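You operate a simulated robot arm through the tools that you are given. There is no shell and no other tool. Be economical: measure what you need, move in short steps, check, and stop when the job is done.

Carry out the task below with a simulated robot arm. There is one attempt and no reset: what you move stays moved.

JOB
Fill the blue tumbler with cold water to its 100 ml mark.
Fine: tap by the end wall; within 17 ml; a teaspoon spilt at most; stand it back where it was; tap off; leave the other tumbler empty.
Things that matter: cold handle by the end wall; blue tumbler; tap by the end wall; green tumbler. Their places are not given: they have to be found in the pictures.

The check looks at the end state, three seconds after you hand in, the way a careful person would. Anything else that was tipped, shoved, dropped, spilled or broken makes it a failure.

ROBOT AND FRAMES
A 6-joint arm with a two-finger parallel gripper, fixed in place. Base frame: the origin is at the foot of the arm, x ahead of it, y to its left, z up. Units: m, degrees, N and s.
With the tool pointing down near the work surface it reaches from about 0.36 to 0.82 m from the base axis. Its first joint turns from -166.0 to 166.0 degrees. Payload 3.91 kg.
The tool frame sits at the grasp point between the pads (the TCP): z along the fingers, y along the line on which they close. The tips reach 0.03 m beyond it. The gripper opens to 0.11 m. The fingers are 0.02 m wide and 0.01 m thick; the gripper's body (0.048 by 0.112 m) begins 0.055 m behind the TCP.
Orientation is that of the tool frame in the base frame, as a unit quaternion [x, y, z, w]. With the fingers straight down and closing along the base's y, the tool's x points along the base's -x, its y along +y and its z along -z.

CONTROLS
- The arm moves only by the tool move_arm. Its argument "deltas" is a list of rows, each a list of 7 numbers: the shift along the base's x, y, z in m, then the turn, a rotation vector about the base's x, y, z in degrees, then the finger opening in m, from 0 to 0.11. In form: [[dx, dy, dz, wx, wy, wz, fingers], ...]. A call has 1 to 20 rows; each row shifts and turns the commanded pose from where the row before left it. A row lasts 0.2 s, in which the tool goes at most 0.05 m and 8.6 degrees; a call with a longer step from one row to the next is refused whole, and so is a gripper value outside its range. Where a pose cannot be reached the arm comes as near as it can. A force on the tool above 50 N (or 10 N above the force at the start of the call, whichever is more), or a blocked arm, ends the call early, and 0.2 s more pass. Each finger travels about 0.045 m/s and halts on what it meets, pressing with about 32 N; the grip force reading is that of the motor and also rises with nothing between the fingers. The clock runs only during rows and for 0.2 s after the last one: add rows that do not move to give the fingers time. It gives the time, the measured TCP pose, the force on the tool (base axes), the opening and the grip force at its end, in the units of the frame above (readings bear some noise), and new pictures: "pictures" is both (left out), scene, wrist or none.
- Cameras (640 x 400 px; columns grow to the right, rows downward): "scene" is fixed at [0.2203, 0.5004, 1.6348]; the picture's right is [-0.33, -0.94, 0.00], its down [-0.86, 0.30, -0.42] and it looks along [0.39, -0.14, -0.91] (base axes); focal length 356 px, centre (320, 200). "wrist" rides on the gripper at [-0.036, 0, -0.057] in the tool frame; the picture's right is [0.00, -1.00, 0.00], its down [0.97, 0.00, -0.24] and it looks along [0.24, 0.00, 0.97] (tool axes); focal length 218 px, centre (320, 200).
- move_column(by): slides the trunk up (or, below 0, down) by that many m; the arm rides with it, the base frame stays. It gives what a move gives, with no picture.
- probe_pixels(camera, pixels): for up to 12 pixels [column, row] of the newest picture of that camera ("zoom" is the newest enlarged one), the place [x, y, z] in the base frame of the surface seen there, good to about 0.002 m. The clock stands still meanwhile.
- enlarge(camera, box): a new picture of the part [left, top, right, bottom] of that camera's present view, enlarged. The clock stands still meanwhile.
- job_done(): hands the job in; it is judged then, once.

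Work in short steps. Measure before you move; look again where a grasp or a placing could have gone wrong, and mend it. You have 80 turns and 120 pictures in all, those below and enlarged ones among them. Open the gripper and draw the arm clear of the work before you hand the job in, unless the task says otherwise; then end with one line.

The tools are called after "Request:" as name(argument=value, ...) on one line, values as JSON. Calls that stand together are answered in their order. move_arm: Moves the arm, as the interface text tells. Its arguments: {"type":"object","properties":{"deltas":{"type":"array"},"pictures":{"type":"string","enum":["both","scene","wrist","none"]}},"required":["deltas"]} The other tools are called the same way: move_column (by) slides the trunk up or down; probe_pixels (camera, pixels) gives the place of the surface under pixels of a picture; enlarge (camera, box) takes an enlarged picture of a part of a camera's view; job_done () hands the job in.

At the start:

```text
time_s: 0.0
tool_pos: [0.3187, 0.2568, 1.2015]
orientation: [0.0, 1.0, 0.0, 0.0]
force: [-0.4, 0.3, 0.2]
width: 0.1101
grasp_force: 0.0
trunk travel left (down, up): [-0.55, 0.06]
```

scene: 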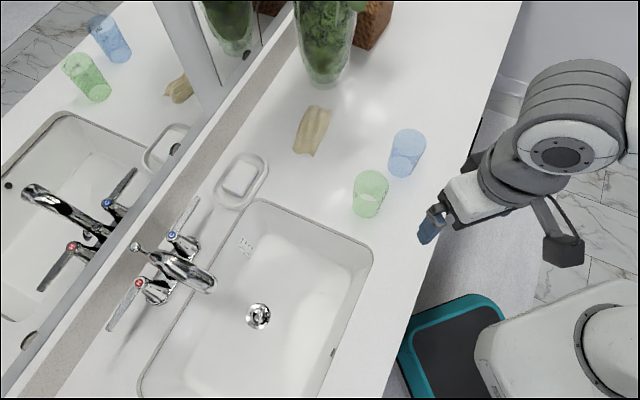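
wrist: 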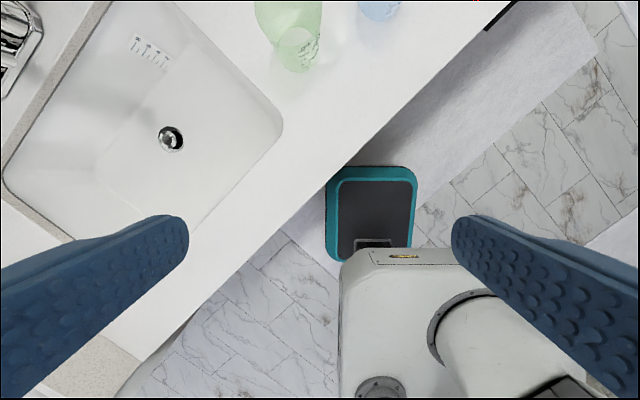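

The scene shows one tap at about (170,270) with a blue-dotted handle at (185,235) and a red-dotted one at (135,290), the blue tumbler at (406,153) and the green one at (370,193). I enlarge the tap and tumblers and probe key points.

Request:
enlarge(camera="scene", box=[90, 180, 250, 340])

Request:
enlarge(camera="scene", box=[330, 100, 450, 230])

Request:
probe_pixels(camera="scene", pixels=[[172, 236], [196, 200], [138, 284], [110, 328], [136, 247], [212, 288], [200, 270], [406, 135], [400, 170], [370, 180], [364, 212], [257, 316]])

```text
2.50 times, centred on (170, 260) of scene
```

zoom: 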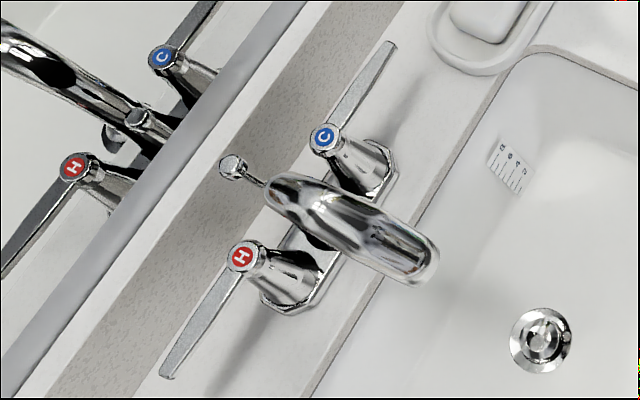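

```text
3.08 times, centred on (390, 165) of scene
```

zoom: 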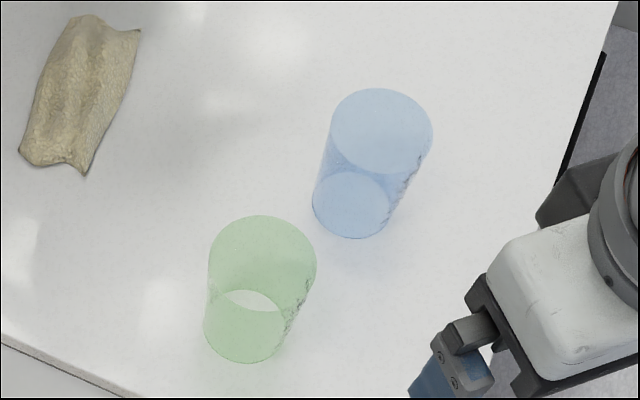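

```text
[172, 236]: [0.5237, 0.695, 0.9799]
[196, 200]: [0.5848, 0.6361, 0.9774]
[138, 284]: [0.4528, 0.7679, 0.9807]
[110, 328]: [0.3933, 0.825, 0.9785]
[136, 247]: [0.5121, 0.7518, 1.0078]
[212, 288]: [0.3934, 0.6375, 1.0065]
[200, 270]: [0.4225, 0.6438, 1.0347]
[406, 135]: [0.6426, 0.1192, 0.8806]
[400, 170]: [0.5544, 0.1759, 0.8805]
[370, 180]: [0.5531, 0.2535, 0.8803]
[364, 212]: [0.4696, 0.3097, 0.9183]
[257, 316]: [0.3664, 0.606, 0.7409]
```

The tap has levers H at (138,284) and C at (172,236), both parallel to the wall. I'll check whether another tap exists and where the backsplash and mirror are.

Request:
probe_pixels(camera="scene", pixels=[[190, 175], [170, 190], [150, 215], [182, 205], [205, 205], [190, 210], [183, 219], [176, 230], [187, 246], [214, 283], [205, 292], [230, 290]])

Request:
enlarge(camera="wrist", box=[0, 200, 320, 400])

```text
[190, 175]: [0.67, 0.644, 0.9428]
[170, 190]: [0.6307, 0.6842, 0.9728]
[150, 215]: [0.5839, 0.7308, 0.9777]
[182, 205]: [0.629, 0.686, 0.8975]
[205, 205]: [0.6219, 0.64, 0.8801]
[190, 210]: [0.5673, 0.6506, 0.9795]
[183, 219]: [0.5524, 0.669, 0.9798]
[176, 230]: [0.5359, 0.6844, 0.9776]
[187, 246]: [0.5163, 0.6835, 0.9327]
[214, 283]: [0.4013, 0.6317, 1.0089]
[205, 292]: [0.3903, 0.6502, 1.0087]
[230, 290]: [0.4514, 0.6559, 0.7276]
```

```text
2.00 times, centred on (160, 300) of wrist
```

zoom: 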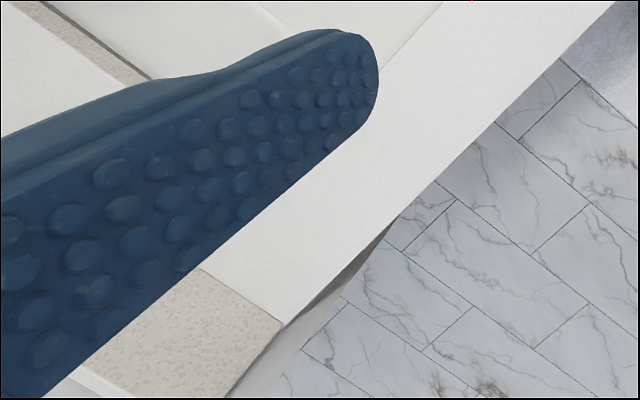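

This tap stands by the side splash of the end wall. The cold lever runs from its pivot (0.524,0.695) to its tip (0.585,0.636) at z≈0.978, and the backsplash is about 0.07 behind it. I turn the tool so its fingers can straddle the lever, tilt it outward, and move above the lever for a look.

Request:
move_arm(deltas=[[0.015, 0.028, 0, 0, 0, -7.5, 0.11], [0.015, 0.028, 0, 0, 0, -7.5, 0.11], [0.015, 0.028, 0, 0, 0, -7.5, 0.11], [0.015, 0.028, 0, 0, 0, -7.5, 0.11], [0.015, 0.028, 0, 0, 0, -7.5, 0.11], [0.015, 0.028, 0, 0, 0, -7.5, 0.11], [0.015, 0.028, 0, 4.95, -4.95, 0, 0.09], [0.015, 0.028, 0, 4.95, -4.95, 0, 0.07], [0.015, 0.028, 0, 4.95, -4.95, 0, 0.05], [0.015, 0.028, 0, 4.95, -4.95, 0, 0.045], [0.015, 0.028, 0, 4.95, -4.95, 0, 0.045], [0, 0, 0, 0, 0, 0, 0.045]])

```text
time_s: 2.6
tool_pos: [0.4845, 0.5661, 1.1993]
orientation: [0.365, 0.881, 0.278, 0.116]
force: [-0.1, -0.5, -0.7]
width: 0.0452
grasp_force: 0.1
trunk travel left (down, up): [-0.55, 0.06]
```

scene: 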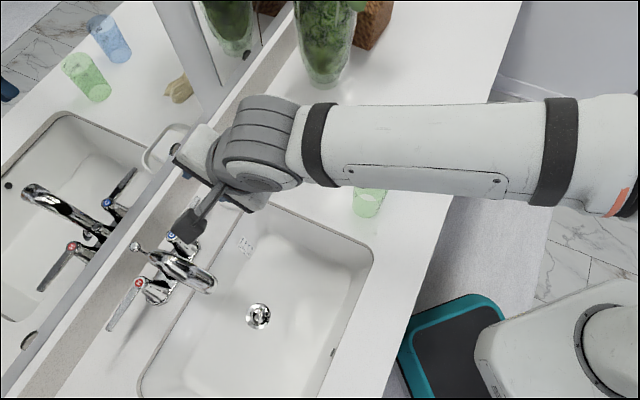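
wrist: 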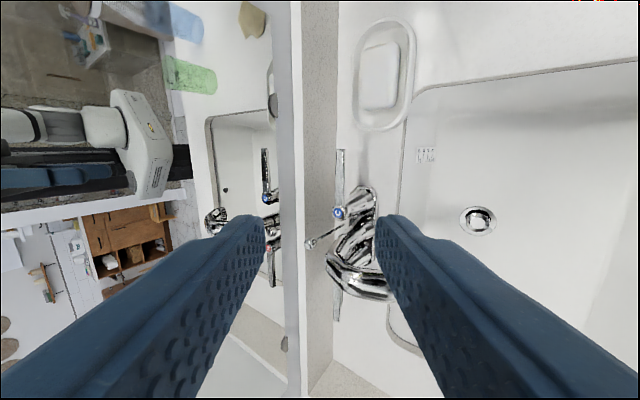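

The outer finger will fit between the lever and the splash. I descend to 0.1 m short of the lever along the tool axis.

Request:
move_arm(deltas=[[0.0086, 0.009, -0.0285, 0, 0, 0, 0.045], [0.0086, 0.009, -0.0285, 0, 0, 0, 0.045], [0.0086, 0.009, -0.0285, 0, 0, 0, 0.045], [0.0086, 0.009, -0.0285, 0, 0, 0, 0.045], [0.0086, 0.009, -0.0285, 0, 0, 0, 0.045], [0, 0, 0, 0, 0, 0, 0.045]], pictures="wrist")

```text
time_s: 4.0
tool_pos: [0.527, 0.6114, 1.0588]
orientation: [0.365, 0.881, 0.278, 0.115]
force: [-0.4, -0.2, -0.1]
width: 0.0448
grasp_force: 0.1
trunk travel left (down, up): [-0.55, 0.06]
```

wrist: 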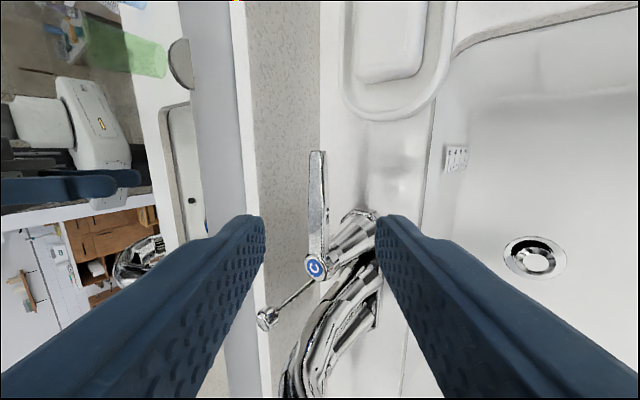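

The lever at (317,150–266) sits midway between the fingers. I advance 0.1 m along the tool axis.

Request:
move_arm(deltas=[[0.0102, 0.0102, -0.0205, 0, 0, 0, 0.045], [0.0102, 0.0102, -0.0205, 0, 0, 0, 0.045], [0.0102, 0.0102, -0.0205, 0, 0, 0, 0.045], [0.0102, 0.0102, -0.0215, 0, 0, 0, 0.045], [0, 0, 0, 0, 0, 0, 0.045]])

```text
time_s: 5.2
tool_pos: [0.5667, 0.652, 0.9756]
orientation: [0.365, 0.881, 0.278, 0.115]
force: [-0.9, 0.0, -0.6]
width: 0.0452
grasp_force: 0.1
trunk travel left (down, up): [-0.55, 0.06]
```

scene: 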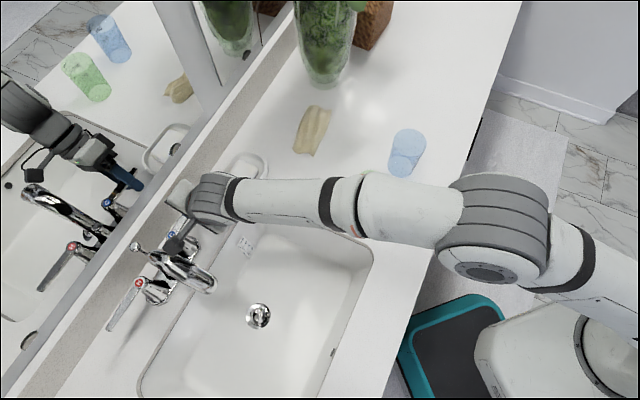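
wrist: 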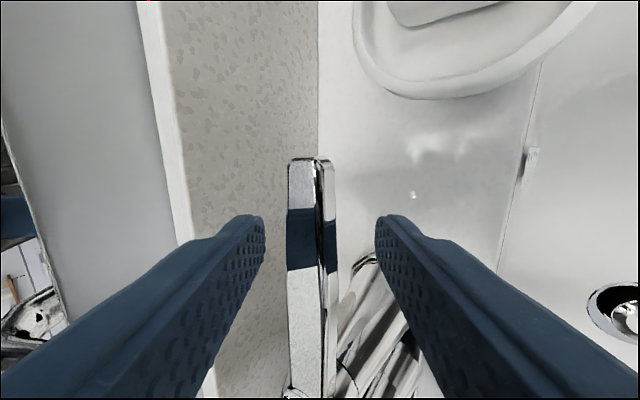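

Lever straddled, centred at column ~312. I narrow the gap to 0.026 and swing it about 20° toward the front about its pivot, then look for flow.

Request:
move_arm(deltas=[[0, 0, 0, 0, 0, 0, 0.026], [0, 0, 0, 0, 0, 0, 0.026], [-0.0039, -0.0037, 0, 0, 0, -5, 0.026], [-0.0042, -0.0034, 0, 0, 0, -5, 0.026], [-0.0045, -0.003, 0, 0, 0, -5, 0.026], [-0.0047, -0.0026, 0, 0, 0, -5, 0.026], [0, 0, 0, 0, 0, 0, 0.026]])

```text
time_s: 6.8
tool_pos: [0.5488, 0.6382, 0.9753]
orientation: [0.513, 0.804, 0.253, 0.162]
force: [-0.3, -0.9, 0.3]
width: 0.0262
grasp_force: 0.5
trunk travel left (down, up): [-0.55, 0.06]
```

scene: 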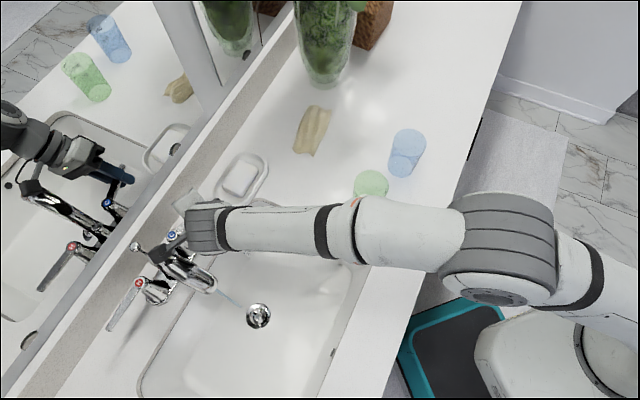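
wrist: 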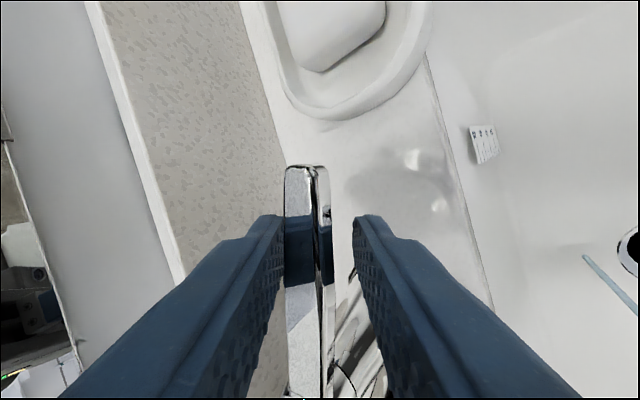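

A thin stream now runs from the spout toward the drain. I enlarge it and locate it.

Request:
enlarge(camera="scene", box=[180, 255, 280, 335])

Request:
probe_pixels(camera="scene", pixels=[[222, 295], [230, 301], [238, 307], [245, 312], [213, 292], [216, 288]])

```text
5.00 times, centred on (230, 295) of scene
```

zoom: 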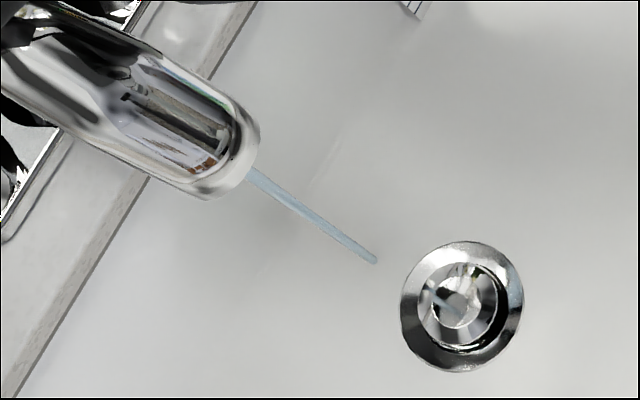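

```text
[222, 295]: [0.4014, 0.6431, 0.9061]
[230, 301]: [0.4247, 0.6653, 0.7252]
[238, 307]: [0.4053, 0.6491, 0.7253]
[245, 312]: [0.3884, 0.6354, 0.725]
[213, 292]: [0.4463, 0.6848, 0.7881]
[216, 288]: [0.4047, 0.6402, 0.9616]
```

The stream falls vertically at about (0.403, 0.642), which is a good thin flow. I open slightly, back off the lever along the tool axis, then swing away and reorient toward horizontal (pitch 20°) near the blue tumbler.

Request:
move_arm(deltas=[[0, 0, 0, 0, 0, 0, 0.045], [0, 0, 0, 0, 0, 0, 0.045], [-0.0156, -0.0073, 0.0246, 0, 0, 0, 0.045], [-0.0156, -0.0073, 0.0246, 0, 0, 0, 0.045], [-0.0156, -0.0073, 0.0246, 0, 0, 0, 0.045], [-0.0156, -0.0073, 0.0246, 0, 0, 0, 0.045], [0, -0.02, 0.03, 0, 0, 0, 0.045], [0, 0, 0, 0, 0, 0, 0.045]])

Request:
move_arm(deltas=[[0.002, -0.036, 0.005, -4.75, -4.24, 4.07, 0.045], [0.002, -0.036, 0.005, -4.75, -4.24, 4.07, 0.06], [0.002, -0.036, 0.005, -4.75, -4.24, 4.07, 0.07], [0.002, -0.036, 0.005, -4.75, -4.24, 4.07, 0.08], [0.002, -0.036, 0.005, -4.75, -4.24, 4.07, 0.09], [0.002, -0.036, 0.005, -4.75, -4.24, 4.07, 0.1], [0.002, -0.036, 0.005, -4.75, -4.24, 4.07, 0.11], [0.002, -0.036, 0.005, -4.75, -4.24, 4.07, 0.11], [0.002, -0.036, 0.005, -4.75, -4.24, 4.07, 0.11], [0.002, -0.036, 0.005, -4.75, -4.24, 4.07, 0.11], [0.002, -0.036, 0.005, -4.75, -4.24, 4.07, 0.11], [0.002, -0.036, 0.005, -4.75, -4.24, 4.07, 0.11], [0, 0, 0, 0, 0, 0, 0.11]])

```text
time_s: 8.6
tool_pos: [0.4879, 0.5888, 1.1023]
orientation: [0.512, 0.805, 0.253, 0.161]
force: [-0.4, 0.7, -0.7]
width: 0.0449
grasp_force: 0.1
trunk travel left (down, up): [-0.55, 0.06]
```

scene: 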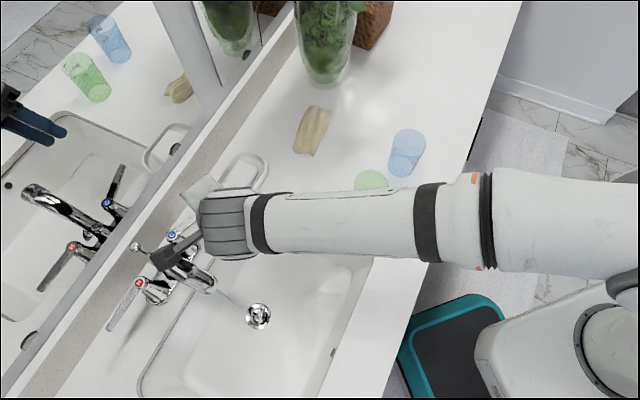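
wrist: 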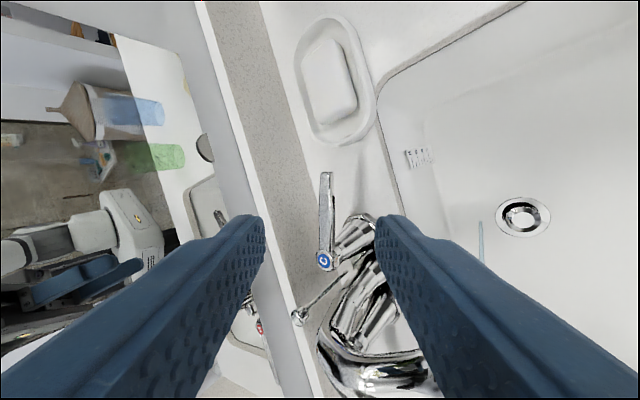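

```text
time_s: 11.4
tool_pos: [0.4975, 0.1827, 1.1612]
orientation: [-0.118, 0.812, 0.08, 0.566]
force: [-0.1, -0.4, 0.2]
width: 0.1099
grasp_force: 0.0
out of reach, approached as far as the arm can: row 12
trunk travel left (down, up): [-0.55, 0.06]
```

scene: 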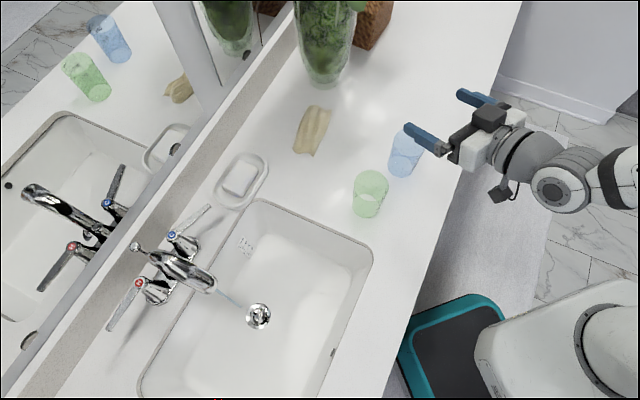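
wrist: 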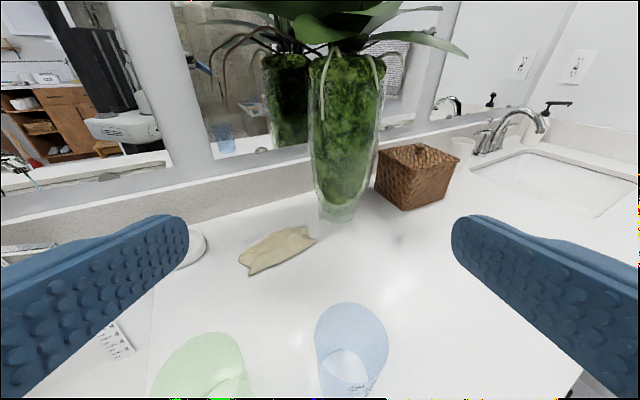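

A second tap is visible at the far end in the wrist view (490,130), next to a wall with an outlet. I must determine which one is "by the end wall", so I probe it and its surroundings.

Request:
probe_pixels(camera="wrist", pixels=[[489, 148], [541, 122], [480, 133], [515, 115], [575, 65], [600, 100], [610, 132], [560, 180], [520, 160], [575, 375], [540, 80], [450, 105]])

Request:
enlarge(camera="wrist", box=[400, 40, 640, 240])

Request:
enlarge(camera="scene", box=[0, 240, 200, 400])

```text
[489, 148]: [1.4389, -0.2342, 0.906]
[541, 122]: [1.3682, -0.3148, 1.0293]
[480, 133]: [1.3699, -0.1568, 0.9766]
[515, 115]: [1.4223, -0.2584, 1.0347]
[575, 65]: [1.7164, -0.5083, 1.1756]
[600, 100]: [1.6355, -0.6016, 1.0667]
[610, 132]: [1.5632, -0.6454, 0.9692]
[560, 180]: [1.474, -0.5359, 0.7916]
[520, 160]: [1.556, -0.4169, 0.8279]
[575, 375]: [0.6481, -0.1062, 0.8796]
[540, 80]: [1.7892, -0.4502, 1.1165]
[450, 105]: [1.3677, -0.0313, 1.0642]
```

```text
2.00 times, centred on (520, 140) of wrist
```

zoom: 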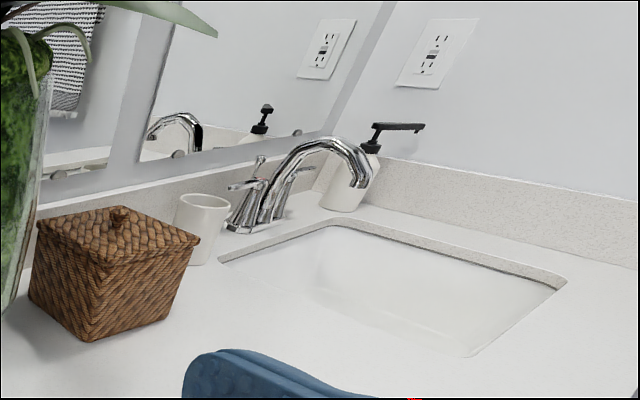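

```text
2.50 times, centred on (100, 320) of scene
```

zoom: 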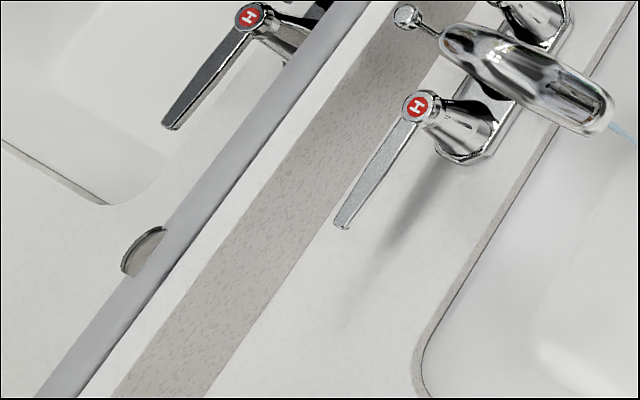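

The far tap is about 1.46 m away and out of reach, while the near tap also has an end splash beside it. So the near tap is the workable one. I now go to just above the blue tumbler and check alignment.

Request:
move_arm(deltas=[[0.012, -0.004, -0.025, 0, 0, 0, 0.11], [0.012, -0.004, -0.025, 0, 0, 0, 0.11], [0.012, -0.004, -0.025, 0, 0, 0, 0.11], [0.012, -0.004, -0.025, 0, 0, 0, 0.11], [0, 0, 0, 0, 0, 0, 0.11]])

```text
time_s: 12.6
tool_pos: [0.5283, 0.2128, 1.0902]
orientation: [-0.126, 0.811, 0.074, 0.567]
force: [0.2, 0.3, 0.3]
width: 0.1098
grasp_force: 0.0
out of reach, approached as far as the arm can: row 1, 2, 3, 4
trunk travel left (down, up): [-0.55, 0.06]
```

scene: 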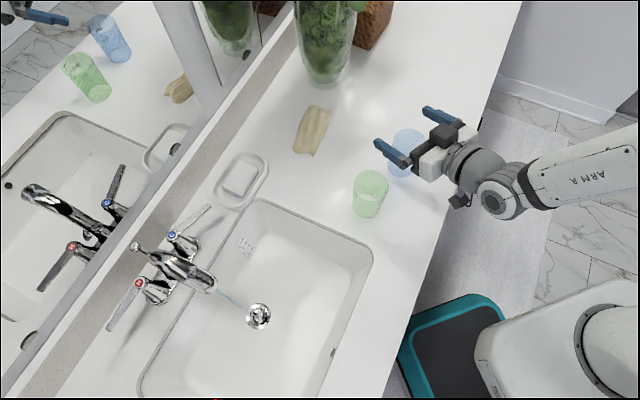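
wrist: 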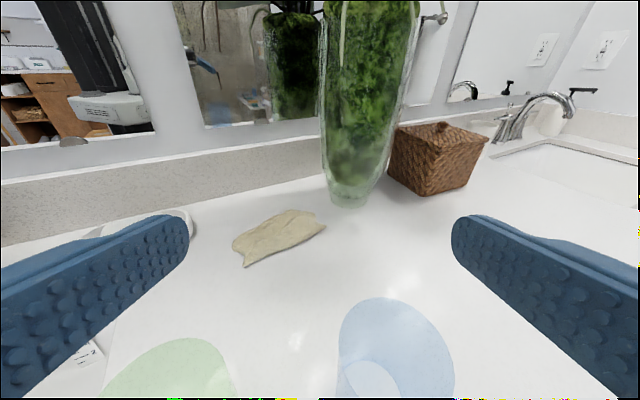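

The arm folds too close to its own base with a radial approach. I'll swing the tool's heading to about 75° (pointing +y), so the wrist sits at negative y, then recheck.

Request:
move_arm(deltas=[[0, 0, 0.01, 0, 0, 7.25, 0.11], [0, 0, 0.01, 0, 0, 7.25, 0.11], [0, 0, 0.01, 0, 0, 7.25, 0.11], [0, 0, 0.01, 0, 0, 7.25, 0.11], [0, -0.007, 0, 0, 0, 7.25, 0.11], [0, -0.007, 0, 0, 0, 7.25, 0.11], [0, -0.007, 0, 0, 0, 7.25, 0.11], [0, -0.007, 0, 0, 0, 7.25, 0.11], [0, 0, 0, 0, 0, 0, 0.11], [0, 0, 0, 0, 0, 0, 0.11]])

```text
time_s: 14.8
tool_pos: [0.3104, 0.4025, 1.1303]
orientation: [-0.353, 0.742, 0.244, 0.515]
force: [-0.5, 0.2, -0.7]
width: 0.1102
grasp_force: 0.1
out of reach, approached as far as the arm can: row 1, 2, 3, 4, 5, 6, 7, 8
trunk travel left (down, up): [-0.55, 0.06]
```

scene: 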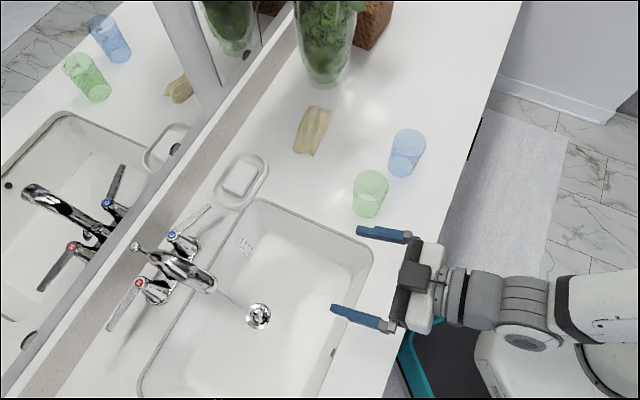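
wrist: 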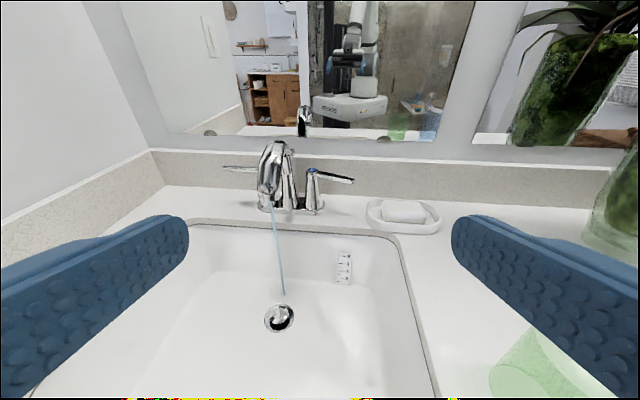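

The wrist view confirms the end wall beside this tap on the left, with its splash at (70,210). The reach failures look like a wrist limit from the high shoulder, so I'll lower the trunk in part (TCP is now at z 1.13) and then raise the arm.

Request:
move_column(by=-0.1)

Request:
move_arm(deltas=[[0, 0, 0.03, 0, 0, 0, 0.11], [0, 0, 0.03, 0, 0, 0, 0.11], [0, 0, 0.03, 0, 0, 0, 0.11], [0, 0, 0.03, 0, 0, 0, 0.11], [0, 0, 0, 0, 0, 0, 0.11]], pictures="scene")

```text
time_s: 16.1
tool_pos: [0.3114, 0.4018, 1.0298]
orientation: [-0.353, 0.742, 0.244, 0.515]
force: [0.1, 0.1, -0.5]
width: 0.1097
grasp_force: 0.1
trunk travel left (down, up): [-0.45, 0.16]
```

```text
time_s: 17.3
tool_pos: [0.3098, 0.4025, 1.1502]
orientation: [-0.353, 0.742, 0.245, 0.514]
force: [1.0, -0.3, 0.0]
width: 0.1099
grasp_force: 0.1
trunk travel left (down, up): [-0.45, 0.16]
```

scene: 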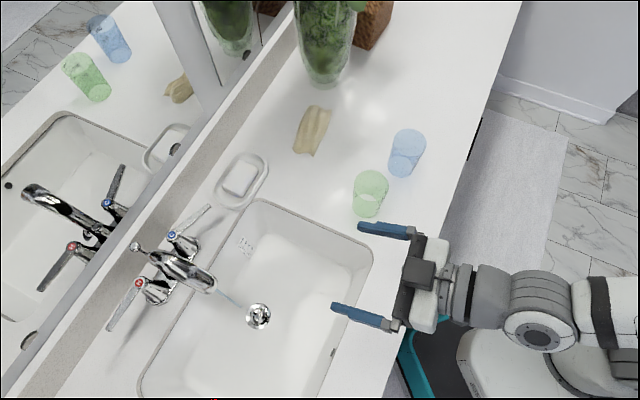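

The commanded pose is now in sync and reachable. I lower the trunk again and raise the arm to compensate.

Request:
move_column(by=-0.12)

Request:
move_arm(deltas=[[0, 0, 0.03, 0, 0, 0, 0.11], [0, 0, 0.03, 0, 0, 0, 0.11], [0, 0, 0.03, 0, 0, 0, 0.11], [0, 0, 0.03, 0, 0, 0, 0.11], [0.03, -0.03, 0, 0, 0, 0, 0.11], [0.03, -0.03, 0, 0, 0, 0, 0.11], [0.03, -0.03, 0, 0, 0, 0, 0.11], [0.03, -0.03, 0, 0, 0, 0, 0.11], [0.03, -0.03, 0, 0, 0, 0, 0.11], [0, 0, 0, 0, 0, 0, 0.11]], pictures="scene")

```text
time_s: 18.8
tool_pos: [0.3114, 0.4029, 1.0301]
orientation: [-0.354, 0.742, 0.245, 0.514]
force: [-1.1, 0.9, -0.7]
width: 0.11
grasp_force: 0.1
trunk travel left (down, up): [-0.33, 0.28]
```

```text
time_s: 21.0
tool_pos: [0.4374, 0.273, 1.1427]
orientation: [-0.353, 0.742, 0.245, 0.515]
force: [0.3, 0.0, -0.1]
width: 0.1099
grasp_force: 0.0
out of reach, approached as far as the arm can: row 6, 7
trunk travel left (down, up): [-0.33, 0.28]
```

scene: 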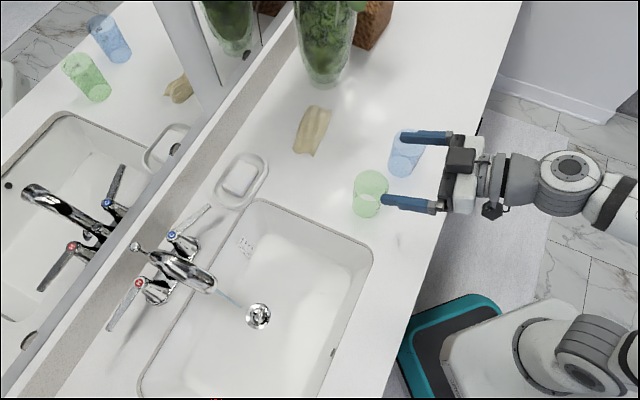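

The lower trunk works: the arm is now past its limit. I move TCP behind the blue tumbler (from the −y, −x side), still high.

Request:
move_arm(deltas=[[0.009, -0.029, 0, 0, 0, 0, 0.11], [0.009, -0.029, 0, 0, 0, 0, 0.11], [0.009, -0.029, 0, 0, 0, 0, 0.11], [0.009, -0.029, 0, 0, 0, 0, 0.11], [0.009, -0.029, 0, 0, 0, 0, 0.11], [0.009, -0.029, 0, 0, 0, 0, 0.11], [0, 0, 0, 0, 0, 0, 0.11]])

```text
time_s: 22.6
tool_pos: [0.4901, 0.0995, 1.141]
orientation: [-0.354, 0.742, 0.246, 0.514]
force: [0.2, -0.9, 0.0]
width: 0.1102
grasp_force: 0.1
trunk travel left (down, up): [-0.33, 0.28]
```

scene: 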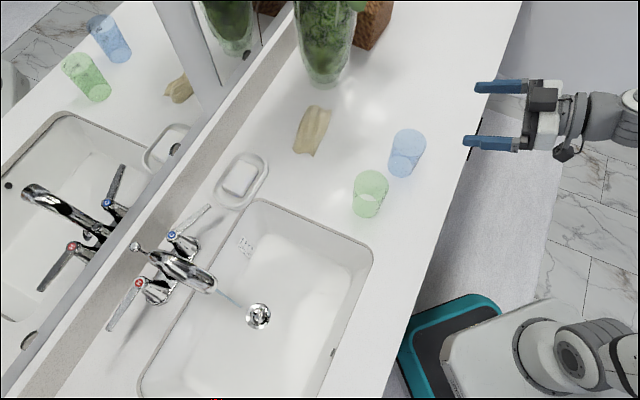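
wrist: 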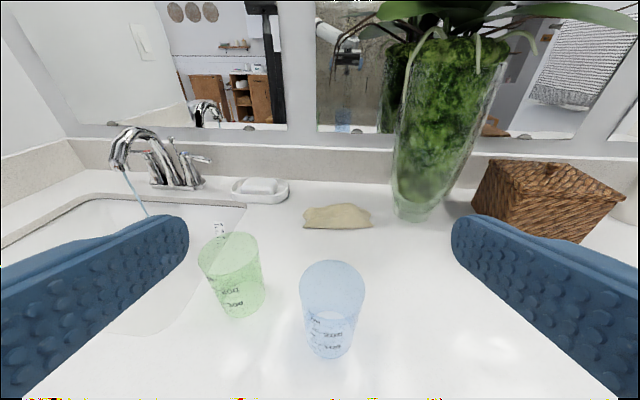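

The wrist view shows the blue tumbler at (332,305) with marks. I enlarge it to read the mark positions.

Request:
enlarge(camera="wrist", box=[280, 250, 380, 370])

Request:
probe_pixels(camera="wrist", pixels=[[331, 357], [331, 346], [331, 330], [331, 318], [331, 295], [310, 350], [352, 350], [332, 338]])

```text
3.33 times, centred on (330, 310) of wrist
```

zoom: 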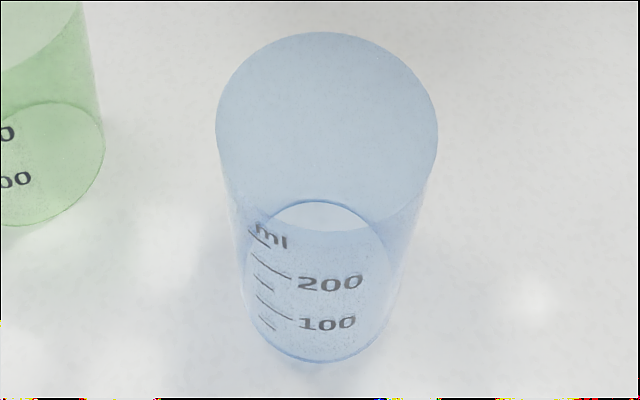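

```text
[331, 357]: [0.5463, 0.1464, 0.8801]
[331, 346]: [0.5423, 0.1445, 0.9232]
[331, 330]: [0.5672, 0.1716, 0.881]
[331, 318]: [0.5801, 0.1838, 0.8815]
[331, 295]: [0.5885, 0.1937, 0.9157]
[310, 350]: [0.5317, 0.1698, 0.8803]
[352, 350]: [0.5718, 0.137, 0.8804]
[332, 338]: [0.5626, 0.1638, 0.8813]
```

Marks read 50/100/150/200 ml. Centre ≈(0.563,0.171). I align laterally and lower to z≈0.945 behind the tumbler.

Request:
move_arm(deltas=[[0.0015, -0.0012, -0.033, 0, 0, 0, 0.11], [0.0015, -0.0012, -0.033, 0, 0, 0, 0.11], [0.0015, -0.0012, -0.033, 0, 0, 0, 0.11], [0.0015, -0.0012, -0.033, 0, 0, 0, 0.11], [0.0015, -0.0012, -0.033, 0, 0, 0, 0.11], [0.0015, -0.0012, -0.031, 0, 0, 0, 0.11], [0, 0, 0, 0, 0, 0, 0.11]])

```text
time_s: 24.2
tool_pos: [0.4997, 0.0934, 0.9464]
orientation: [-0.353, 0.742, 0.245, 0.515]
force: [-0.9, 1.2, 0.3]
width: 0.1102
grasp_force: 0.0
trunk travel left (down, up): [-0.33, 0.28]
```

scene: 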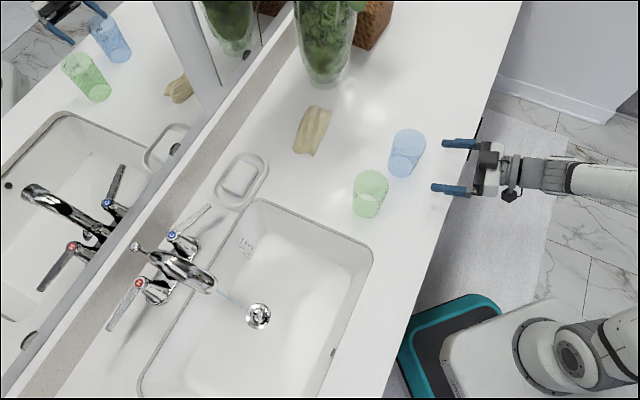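
wrist: 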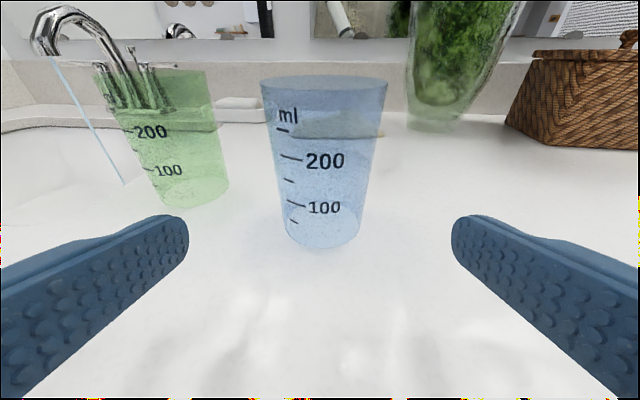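

The tumbler is centred (col ~322) with its marks facing the camera. I probe the 100 mark's height and advance 0.097 m.

Request:
probe_pixels(camera="wrist", pixels=[[296, 203], [291, 157], [311, 208], [326, 78], [322, 243]])

Request:
move_arm(deltas=[[0.0152, 0.0187, 0, 0, 0, 0, 0.11], [0.0152, 0.0187, 0, 0, 0, 0, 0.11], [0.0152, 0.0187, 0, 0, 0, 0, 0.11], [0.0152, 0.0185, 0, 0, 0, 0, 0.11], [0, 0, 0, 0, 0, 0, 0.11]])

```text
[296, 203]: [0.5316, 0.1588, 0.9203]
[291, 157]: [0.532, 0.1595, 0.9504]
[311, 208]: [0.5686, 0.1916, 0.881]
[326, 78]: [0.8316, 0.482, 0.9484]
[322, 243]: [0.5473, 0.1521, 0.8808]
```

```text
time_s: 25.4
tool_pos: [0.5594, 0.1684, 0.9465]
orientation: [-0.354, 0.742, 0.245, 0.514]
force: [0.0, 0.3, -0.1]
width: 0.1099
grasp_force: 0.1
trunk travel left (down, up): [-0.33, 0.28]
```

scene: 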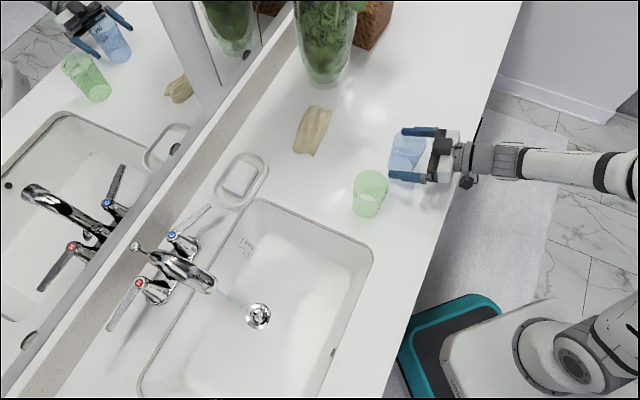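
wrist: 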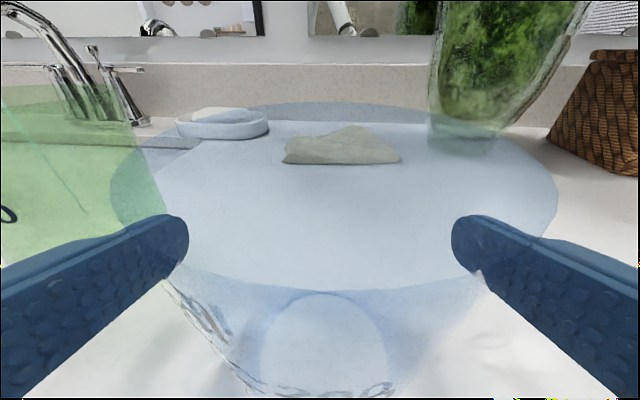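

The tumbler is between the fingers (rim centre col ~333, 2 mm off). I close the grip.

Request:
move_arm(deltas=[[0, 0, 0, 0, 0, 0, 0.09], [0, 0, 0, 0, 0, 0, 0.075], [0, 0, 0, 0, 0, 0, 0.06], [0, 0, 0, 0, 0, 0, 0.05], [0, 0, 0, 0, 0, 0, 0.05], [0, 0, 0, 0, 0, 0, 0.05]])

```text
time_s: 26.8
tool_pos: [0.561, 0.168, 0.9466]
orientation: [-0.353, 0.742, 0.245, 0.514]
force: [-0.8, 0.4, -0.9]
width: 0.0678
grasp_force: 32.1
trunk travel left (down, up): [-0.33, 0.28]
```

scene: 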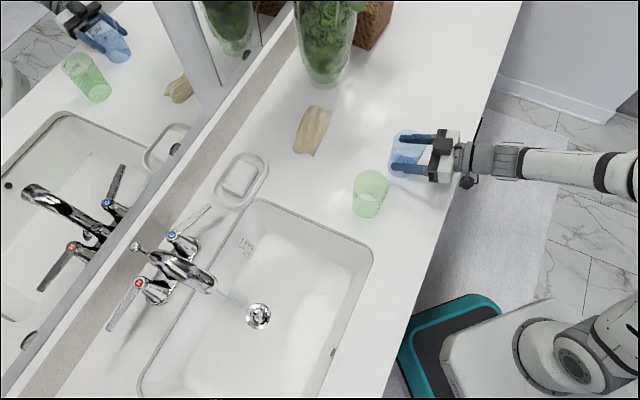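
wrist: 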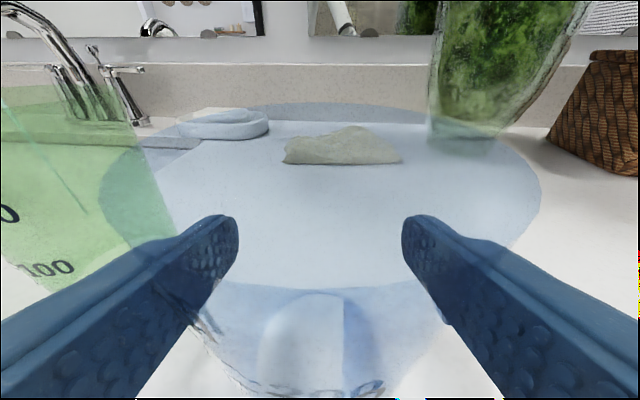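

Gripped (width 0.068, 32 N). I lift 0.145 m straight up and hold for a tare reading.

Request:
move_arm(deltas=[[0, 0, 0.015, 0, 0, 0, 0.05], [0, 0, 0.025, 0, 0, 0, 0.05], [0, 0, 0.03, 0, 0, 0, 0.05], [0, 0, 0.03, 0, 0, 0, 0.05], [0, 0, 0.03, 0, 0, 0, 0.05], [0, 0, 0.015, 0, 0, 0, 0.05], [0, 0, 0, 0, 0, 0, 0.05], [0, 0, 0, 0, 0, 0, 0.05]])

```text
time_s: 28.6
tool_pos: [0.5601, 0.167, 1.0913]
orientation: [-0.354, 0.742, 0.246, 0.514]
force: [-0.2, 0.3, -0.4]
width: 0.0672
grasp_force: 32.0
trunk travel left (down, up): [-0.33, 0.28]
```

scene: 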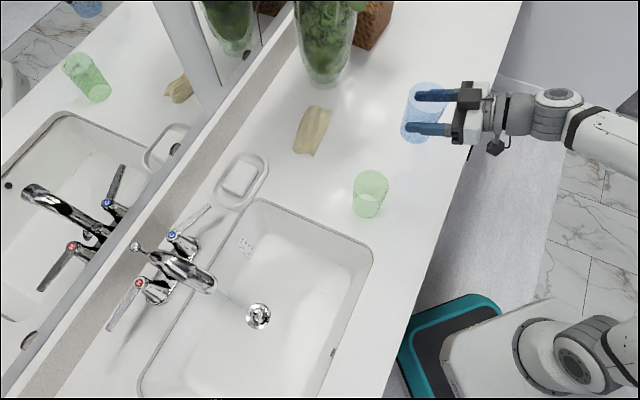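
wrist: 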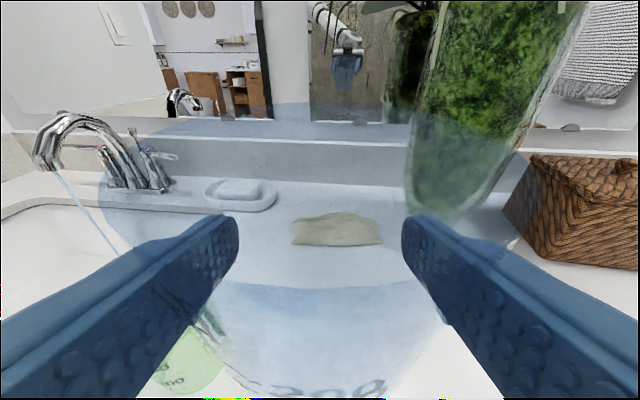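

Lifted cleanly. I probe the spout outlet and carry the empty tumbler at this height toward the front of the basin.

Request:
probe_pixels(camera="wrist", pixels=[[43, 168], [52, 169], [57, 163], [70, 185], [100, 228], [40, 155]])

Request:
move_arm(deltas=[[-0.0153, 0.0258, 0, 0, 0, 0, 0.05], [-0.0153, 0.0258, 0, 0, 0, 0, 0.05], [-0.0153, 0.0258, 0, 0, 0, 0, 0.05], [-0.0153, 0.0258, 0, 0, 0, 0, 0.05], [-0.0153, 0.0258, 0, 0, 0, 0, 0.05], [-0.0153, 0.0258, 0, 0, 0, 0, 0.05], [-0.0153, 0.0258, 0, 0, 0, 0, 0.05], [-0.0153, 0.0258, 0, 0, 0, 0, 0.05], [-0.0153, 0.0258, 0, 0, 0, 0, 0.05], [-0.0153, 0.0258, 0, 0, 0, 0, 0.05], [-0.0153, 0.0258, 0, 0, 0, 0, 0.05], [-0.0153, 0.0258, 0, 0, 0, 0, 0.05], [-0.0153, 0.0258, 0, 0, 0, 0, 0.05], [-0.0153, 0.0258, 0, 0, 0, 0, 0.05], [-0.0153, 0.0258, 0, 0, 0, 0, 0.05], [0, 0, 0, 0, 0, 0, 0.05]])

```text
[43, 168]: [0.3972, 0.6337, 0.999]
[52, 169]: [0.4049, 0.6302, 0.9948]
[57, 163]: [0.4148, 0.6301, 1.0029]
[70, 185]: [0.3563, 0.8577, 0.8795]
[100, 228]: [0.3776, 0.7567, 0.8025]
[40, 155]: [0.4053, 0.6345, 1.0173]
```

```text
time_s: 32.0
tool_pos: [0.4217, 0.4268, 1.0872]
orientation: [-0.356, 0.742, 0.247, 0.512]
force: [-0.1, 0.3, -0.9]
width: 0.0672
grasp_force: 32.2
out of reach, approached as far as the arm can: row 10, 11, 12, 13, 14, 15
trunk travel left (down, up): [-0.33, 0.28]
```

scene: 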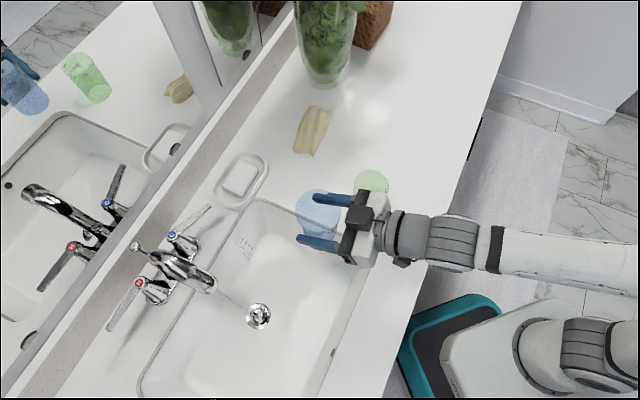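
wrist: 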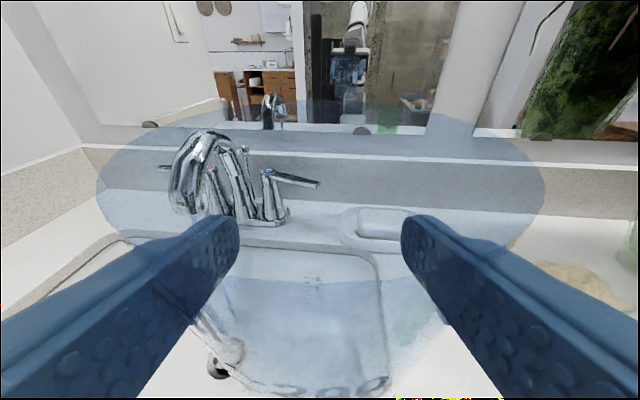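

The arm stalled at azimuth 45° because the tool heading (51°) must stay ahead of the arm's azimuth in this posture. I yaw the tool to about 73°, then continue to the pre-stream point in front of the spout (outlet z≈0.995).

Request:
move_arm(deltas=[[0, 0, 0, 0, 0, 7.4, 0.05], [0, 0, 0, 0, 0, 7.4, 0.05], [0, 0, 0, 0, 0, 7.4, 0.05], [-0.0104, 0.0212, 0, 0, 0, 0, 0.05], [-0.0104, 0.0212, 0, 0, 0, 0, 0.05], [-0.0104, 0.0212, 0, 0, 0, 0, 0.05], [-0.0104, 0.0212, 0, 0, 0, 0, 0.05], [-0.0104, 0.0212, 0, 0, 0, 0, 0.05], [0, 0, 0, 0, 0, 0, 0.05]])

```text
time_s: 34.0
tool_pos: [0.3697, 0.5328, 1.0868]
orientation: [-0.489, 0.661, 0.338, 0.457]
force: [0.6, -0.7, -0.3]
width: 0.0669
grasp_force: 31.6
trunk travel left (down, up): [-0.33, 0.28]
```

scene: 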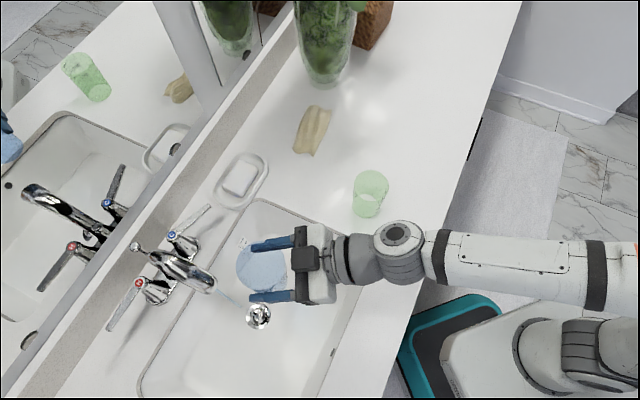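
wrist: 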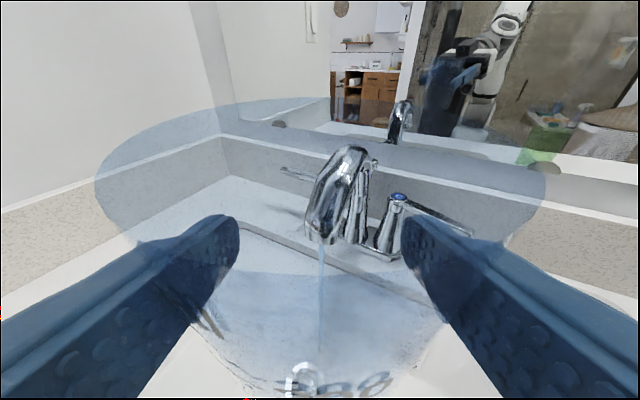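

The stream sits straight ahead at col ~321. I probe it and lower the tumbler to z≈0.926 (rim ≈0.96) short of the stream.

Request:
probe_pixels(camera="wrist", pixels=[[321, 252], [321, 270], [321, 290], [320, 310], [316, 240]])

Request:
move_arm(deltas=[[0, 0, -0.025, 0, 0, 0, 0.05], [0, 0, -0.027, 0, 0, 0, 0.05], [0, 0, -0.027, 0, 0, 0, 0.05], [0, 0, -0.027, 0, 0, 0, 0.05], [0, 0, -0.027, 0, 0, 0, 0.05], [0, 0, -0.027, 0, 0, 0, 0.05], [0, 0, 0, 0, 0, 0, 0.05]])

```text
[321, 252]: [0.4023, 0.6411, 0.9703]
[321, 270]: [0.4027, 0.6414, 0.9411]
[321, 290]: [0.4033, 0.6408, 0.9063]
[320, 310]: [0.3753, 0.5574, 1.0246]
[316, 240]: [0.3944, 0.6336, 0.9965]
```

```text
time_s: 35.6
tool_pos: [0.37, 0.5336, 0.9252]
orientation: [-0.49, 0.66, 0.339, 0.458]
force: [0.0, -0.3, -0.6]
width: 0.0667
grasp_force: 31.4
trunk travel left (down, up): [-0.33, 0.28]
```

scene: 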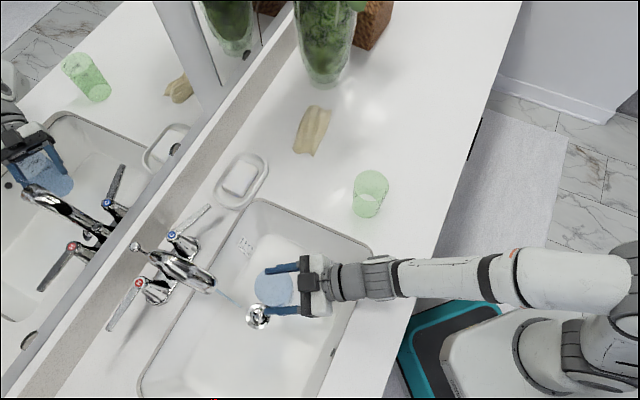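
wrist: 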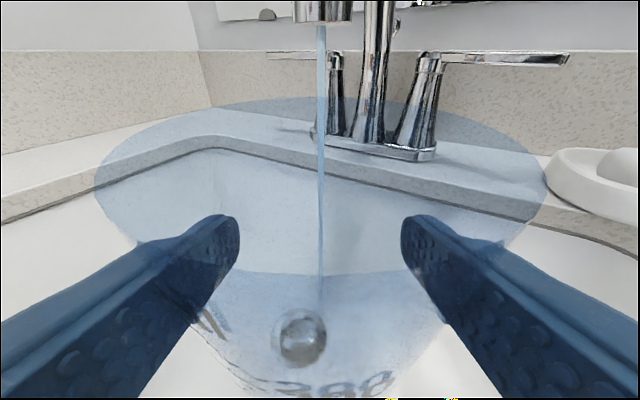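

The stream is aligned with the tumbler's centre line. I do a brief in-and-out dip under the stream to gauge the flow.

Request:
move_arm(deltas=[[0.0097, 0.0319, 0, 0, 0, 0, 0.05], [0.0097, 0.0319, 0, 0, 0, 0, 0.05], [0.0097, 0.0319, 0, 0, 0, 0, 0.05], [0, 0, 0, 0, 0, 0, 0.05], [0, 0, 0, 0, 0, 0, 0.05], [-0.0097, -0.0319, 0, 0, 0, 0, 0.05], [-0.0097, -0.0319, 0, 0, 0, 0, 0.05], [-0.0097, -0.0319, 0, 0, 0, 0, 0.05], [0, 0, 0, 0, 0, 0, 0.05]])

```text
time_s: 37.6
tool_pos: [0.3685, 0.5332, 0.9275]
orientation: [-0.49, 0.66, 0.339, 0.458]
force: [-0.4, -0.2, 0.0]
width: 0.0663
grasp_force: 31.8
trunk travel left (down, up): [-0.33, 0.28]
```

scene: 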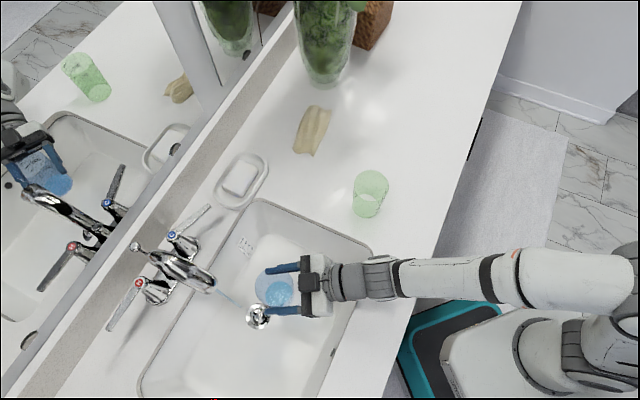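
wrist: 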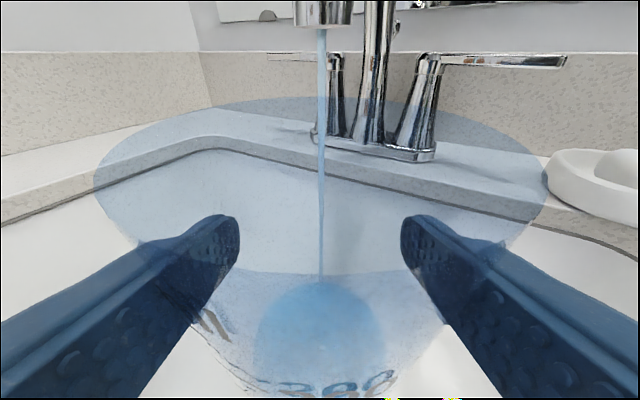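

Water now covers the tumbler's bottom. I probe its surface, along with the tumbler's floor and the marks.

Request:
enlarge(camera="scene", box=[230, 250, 330, 330])

Request:
probe_pixels(camera="wrist", pixels=[[320, 290], [320, 310], [300, 330], [340, 330], [320, 350], [275, 385], [371, 384], [320, 97], [100, 180]])

Request:
probe_pixels(camera="scene", pixels=[[278, 292], [274, 294], [282, 290]])

```text
5.00 times, centred on (280, 290) of scene
```

zoom: 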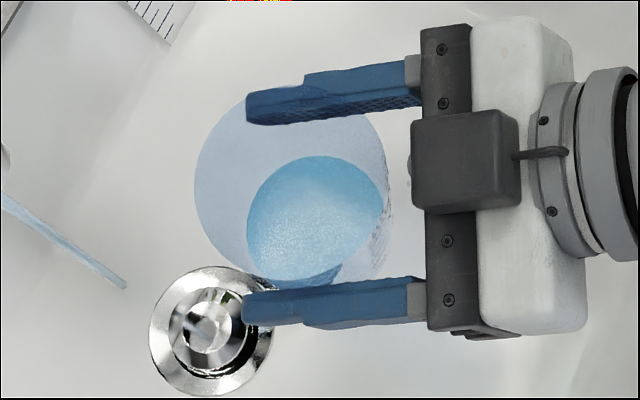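

```text
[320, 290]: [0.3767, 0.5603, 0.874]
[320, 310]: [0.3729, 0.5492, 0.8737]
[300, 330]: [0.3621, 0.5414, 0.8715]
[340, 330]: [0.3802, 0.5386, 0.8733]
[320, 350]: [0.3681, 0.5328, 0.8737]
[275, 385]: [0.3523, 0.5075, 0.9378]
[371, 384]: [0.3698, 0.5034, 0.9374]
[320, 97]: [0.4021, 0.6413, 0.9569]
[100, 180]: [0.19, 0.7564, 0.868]
```

```text
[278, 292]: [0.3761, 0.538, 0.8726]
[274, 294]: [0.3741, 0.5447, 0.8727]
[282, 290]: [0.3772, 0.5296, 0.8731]
```

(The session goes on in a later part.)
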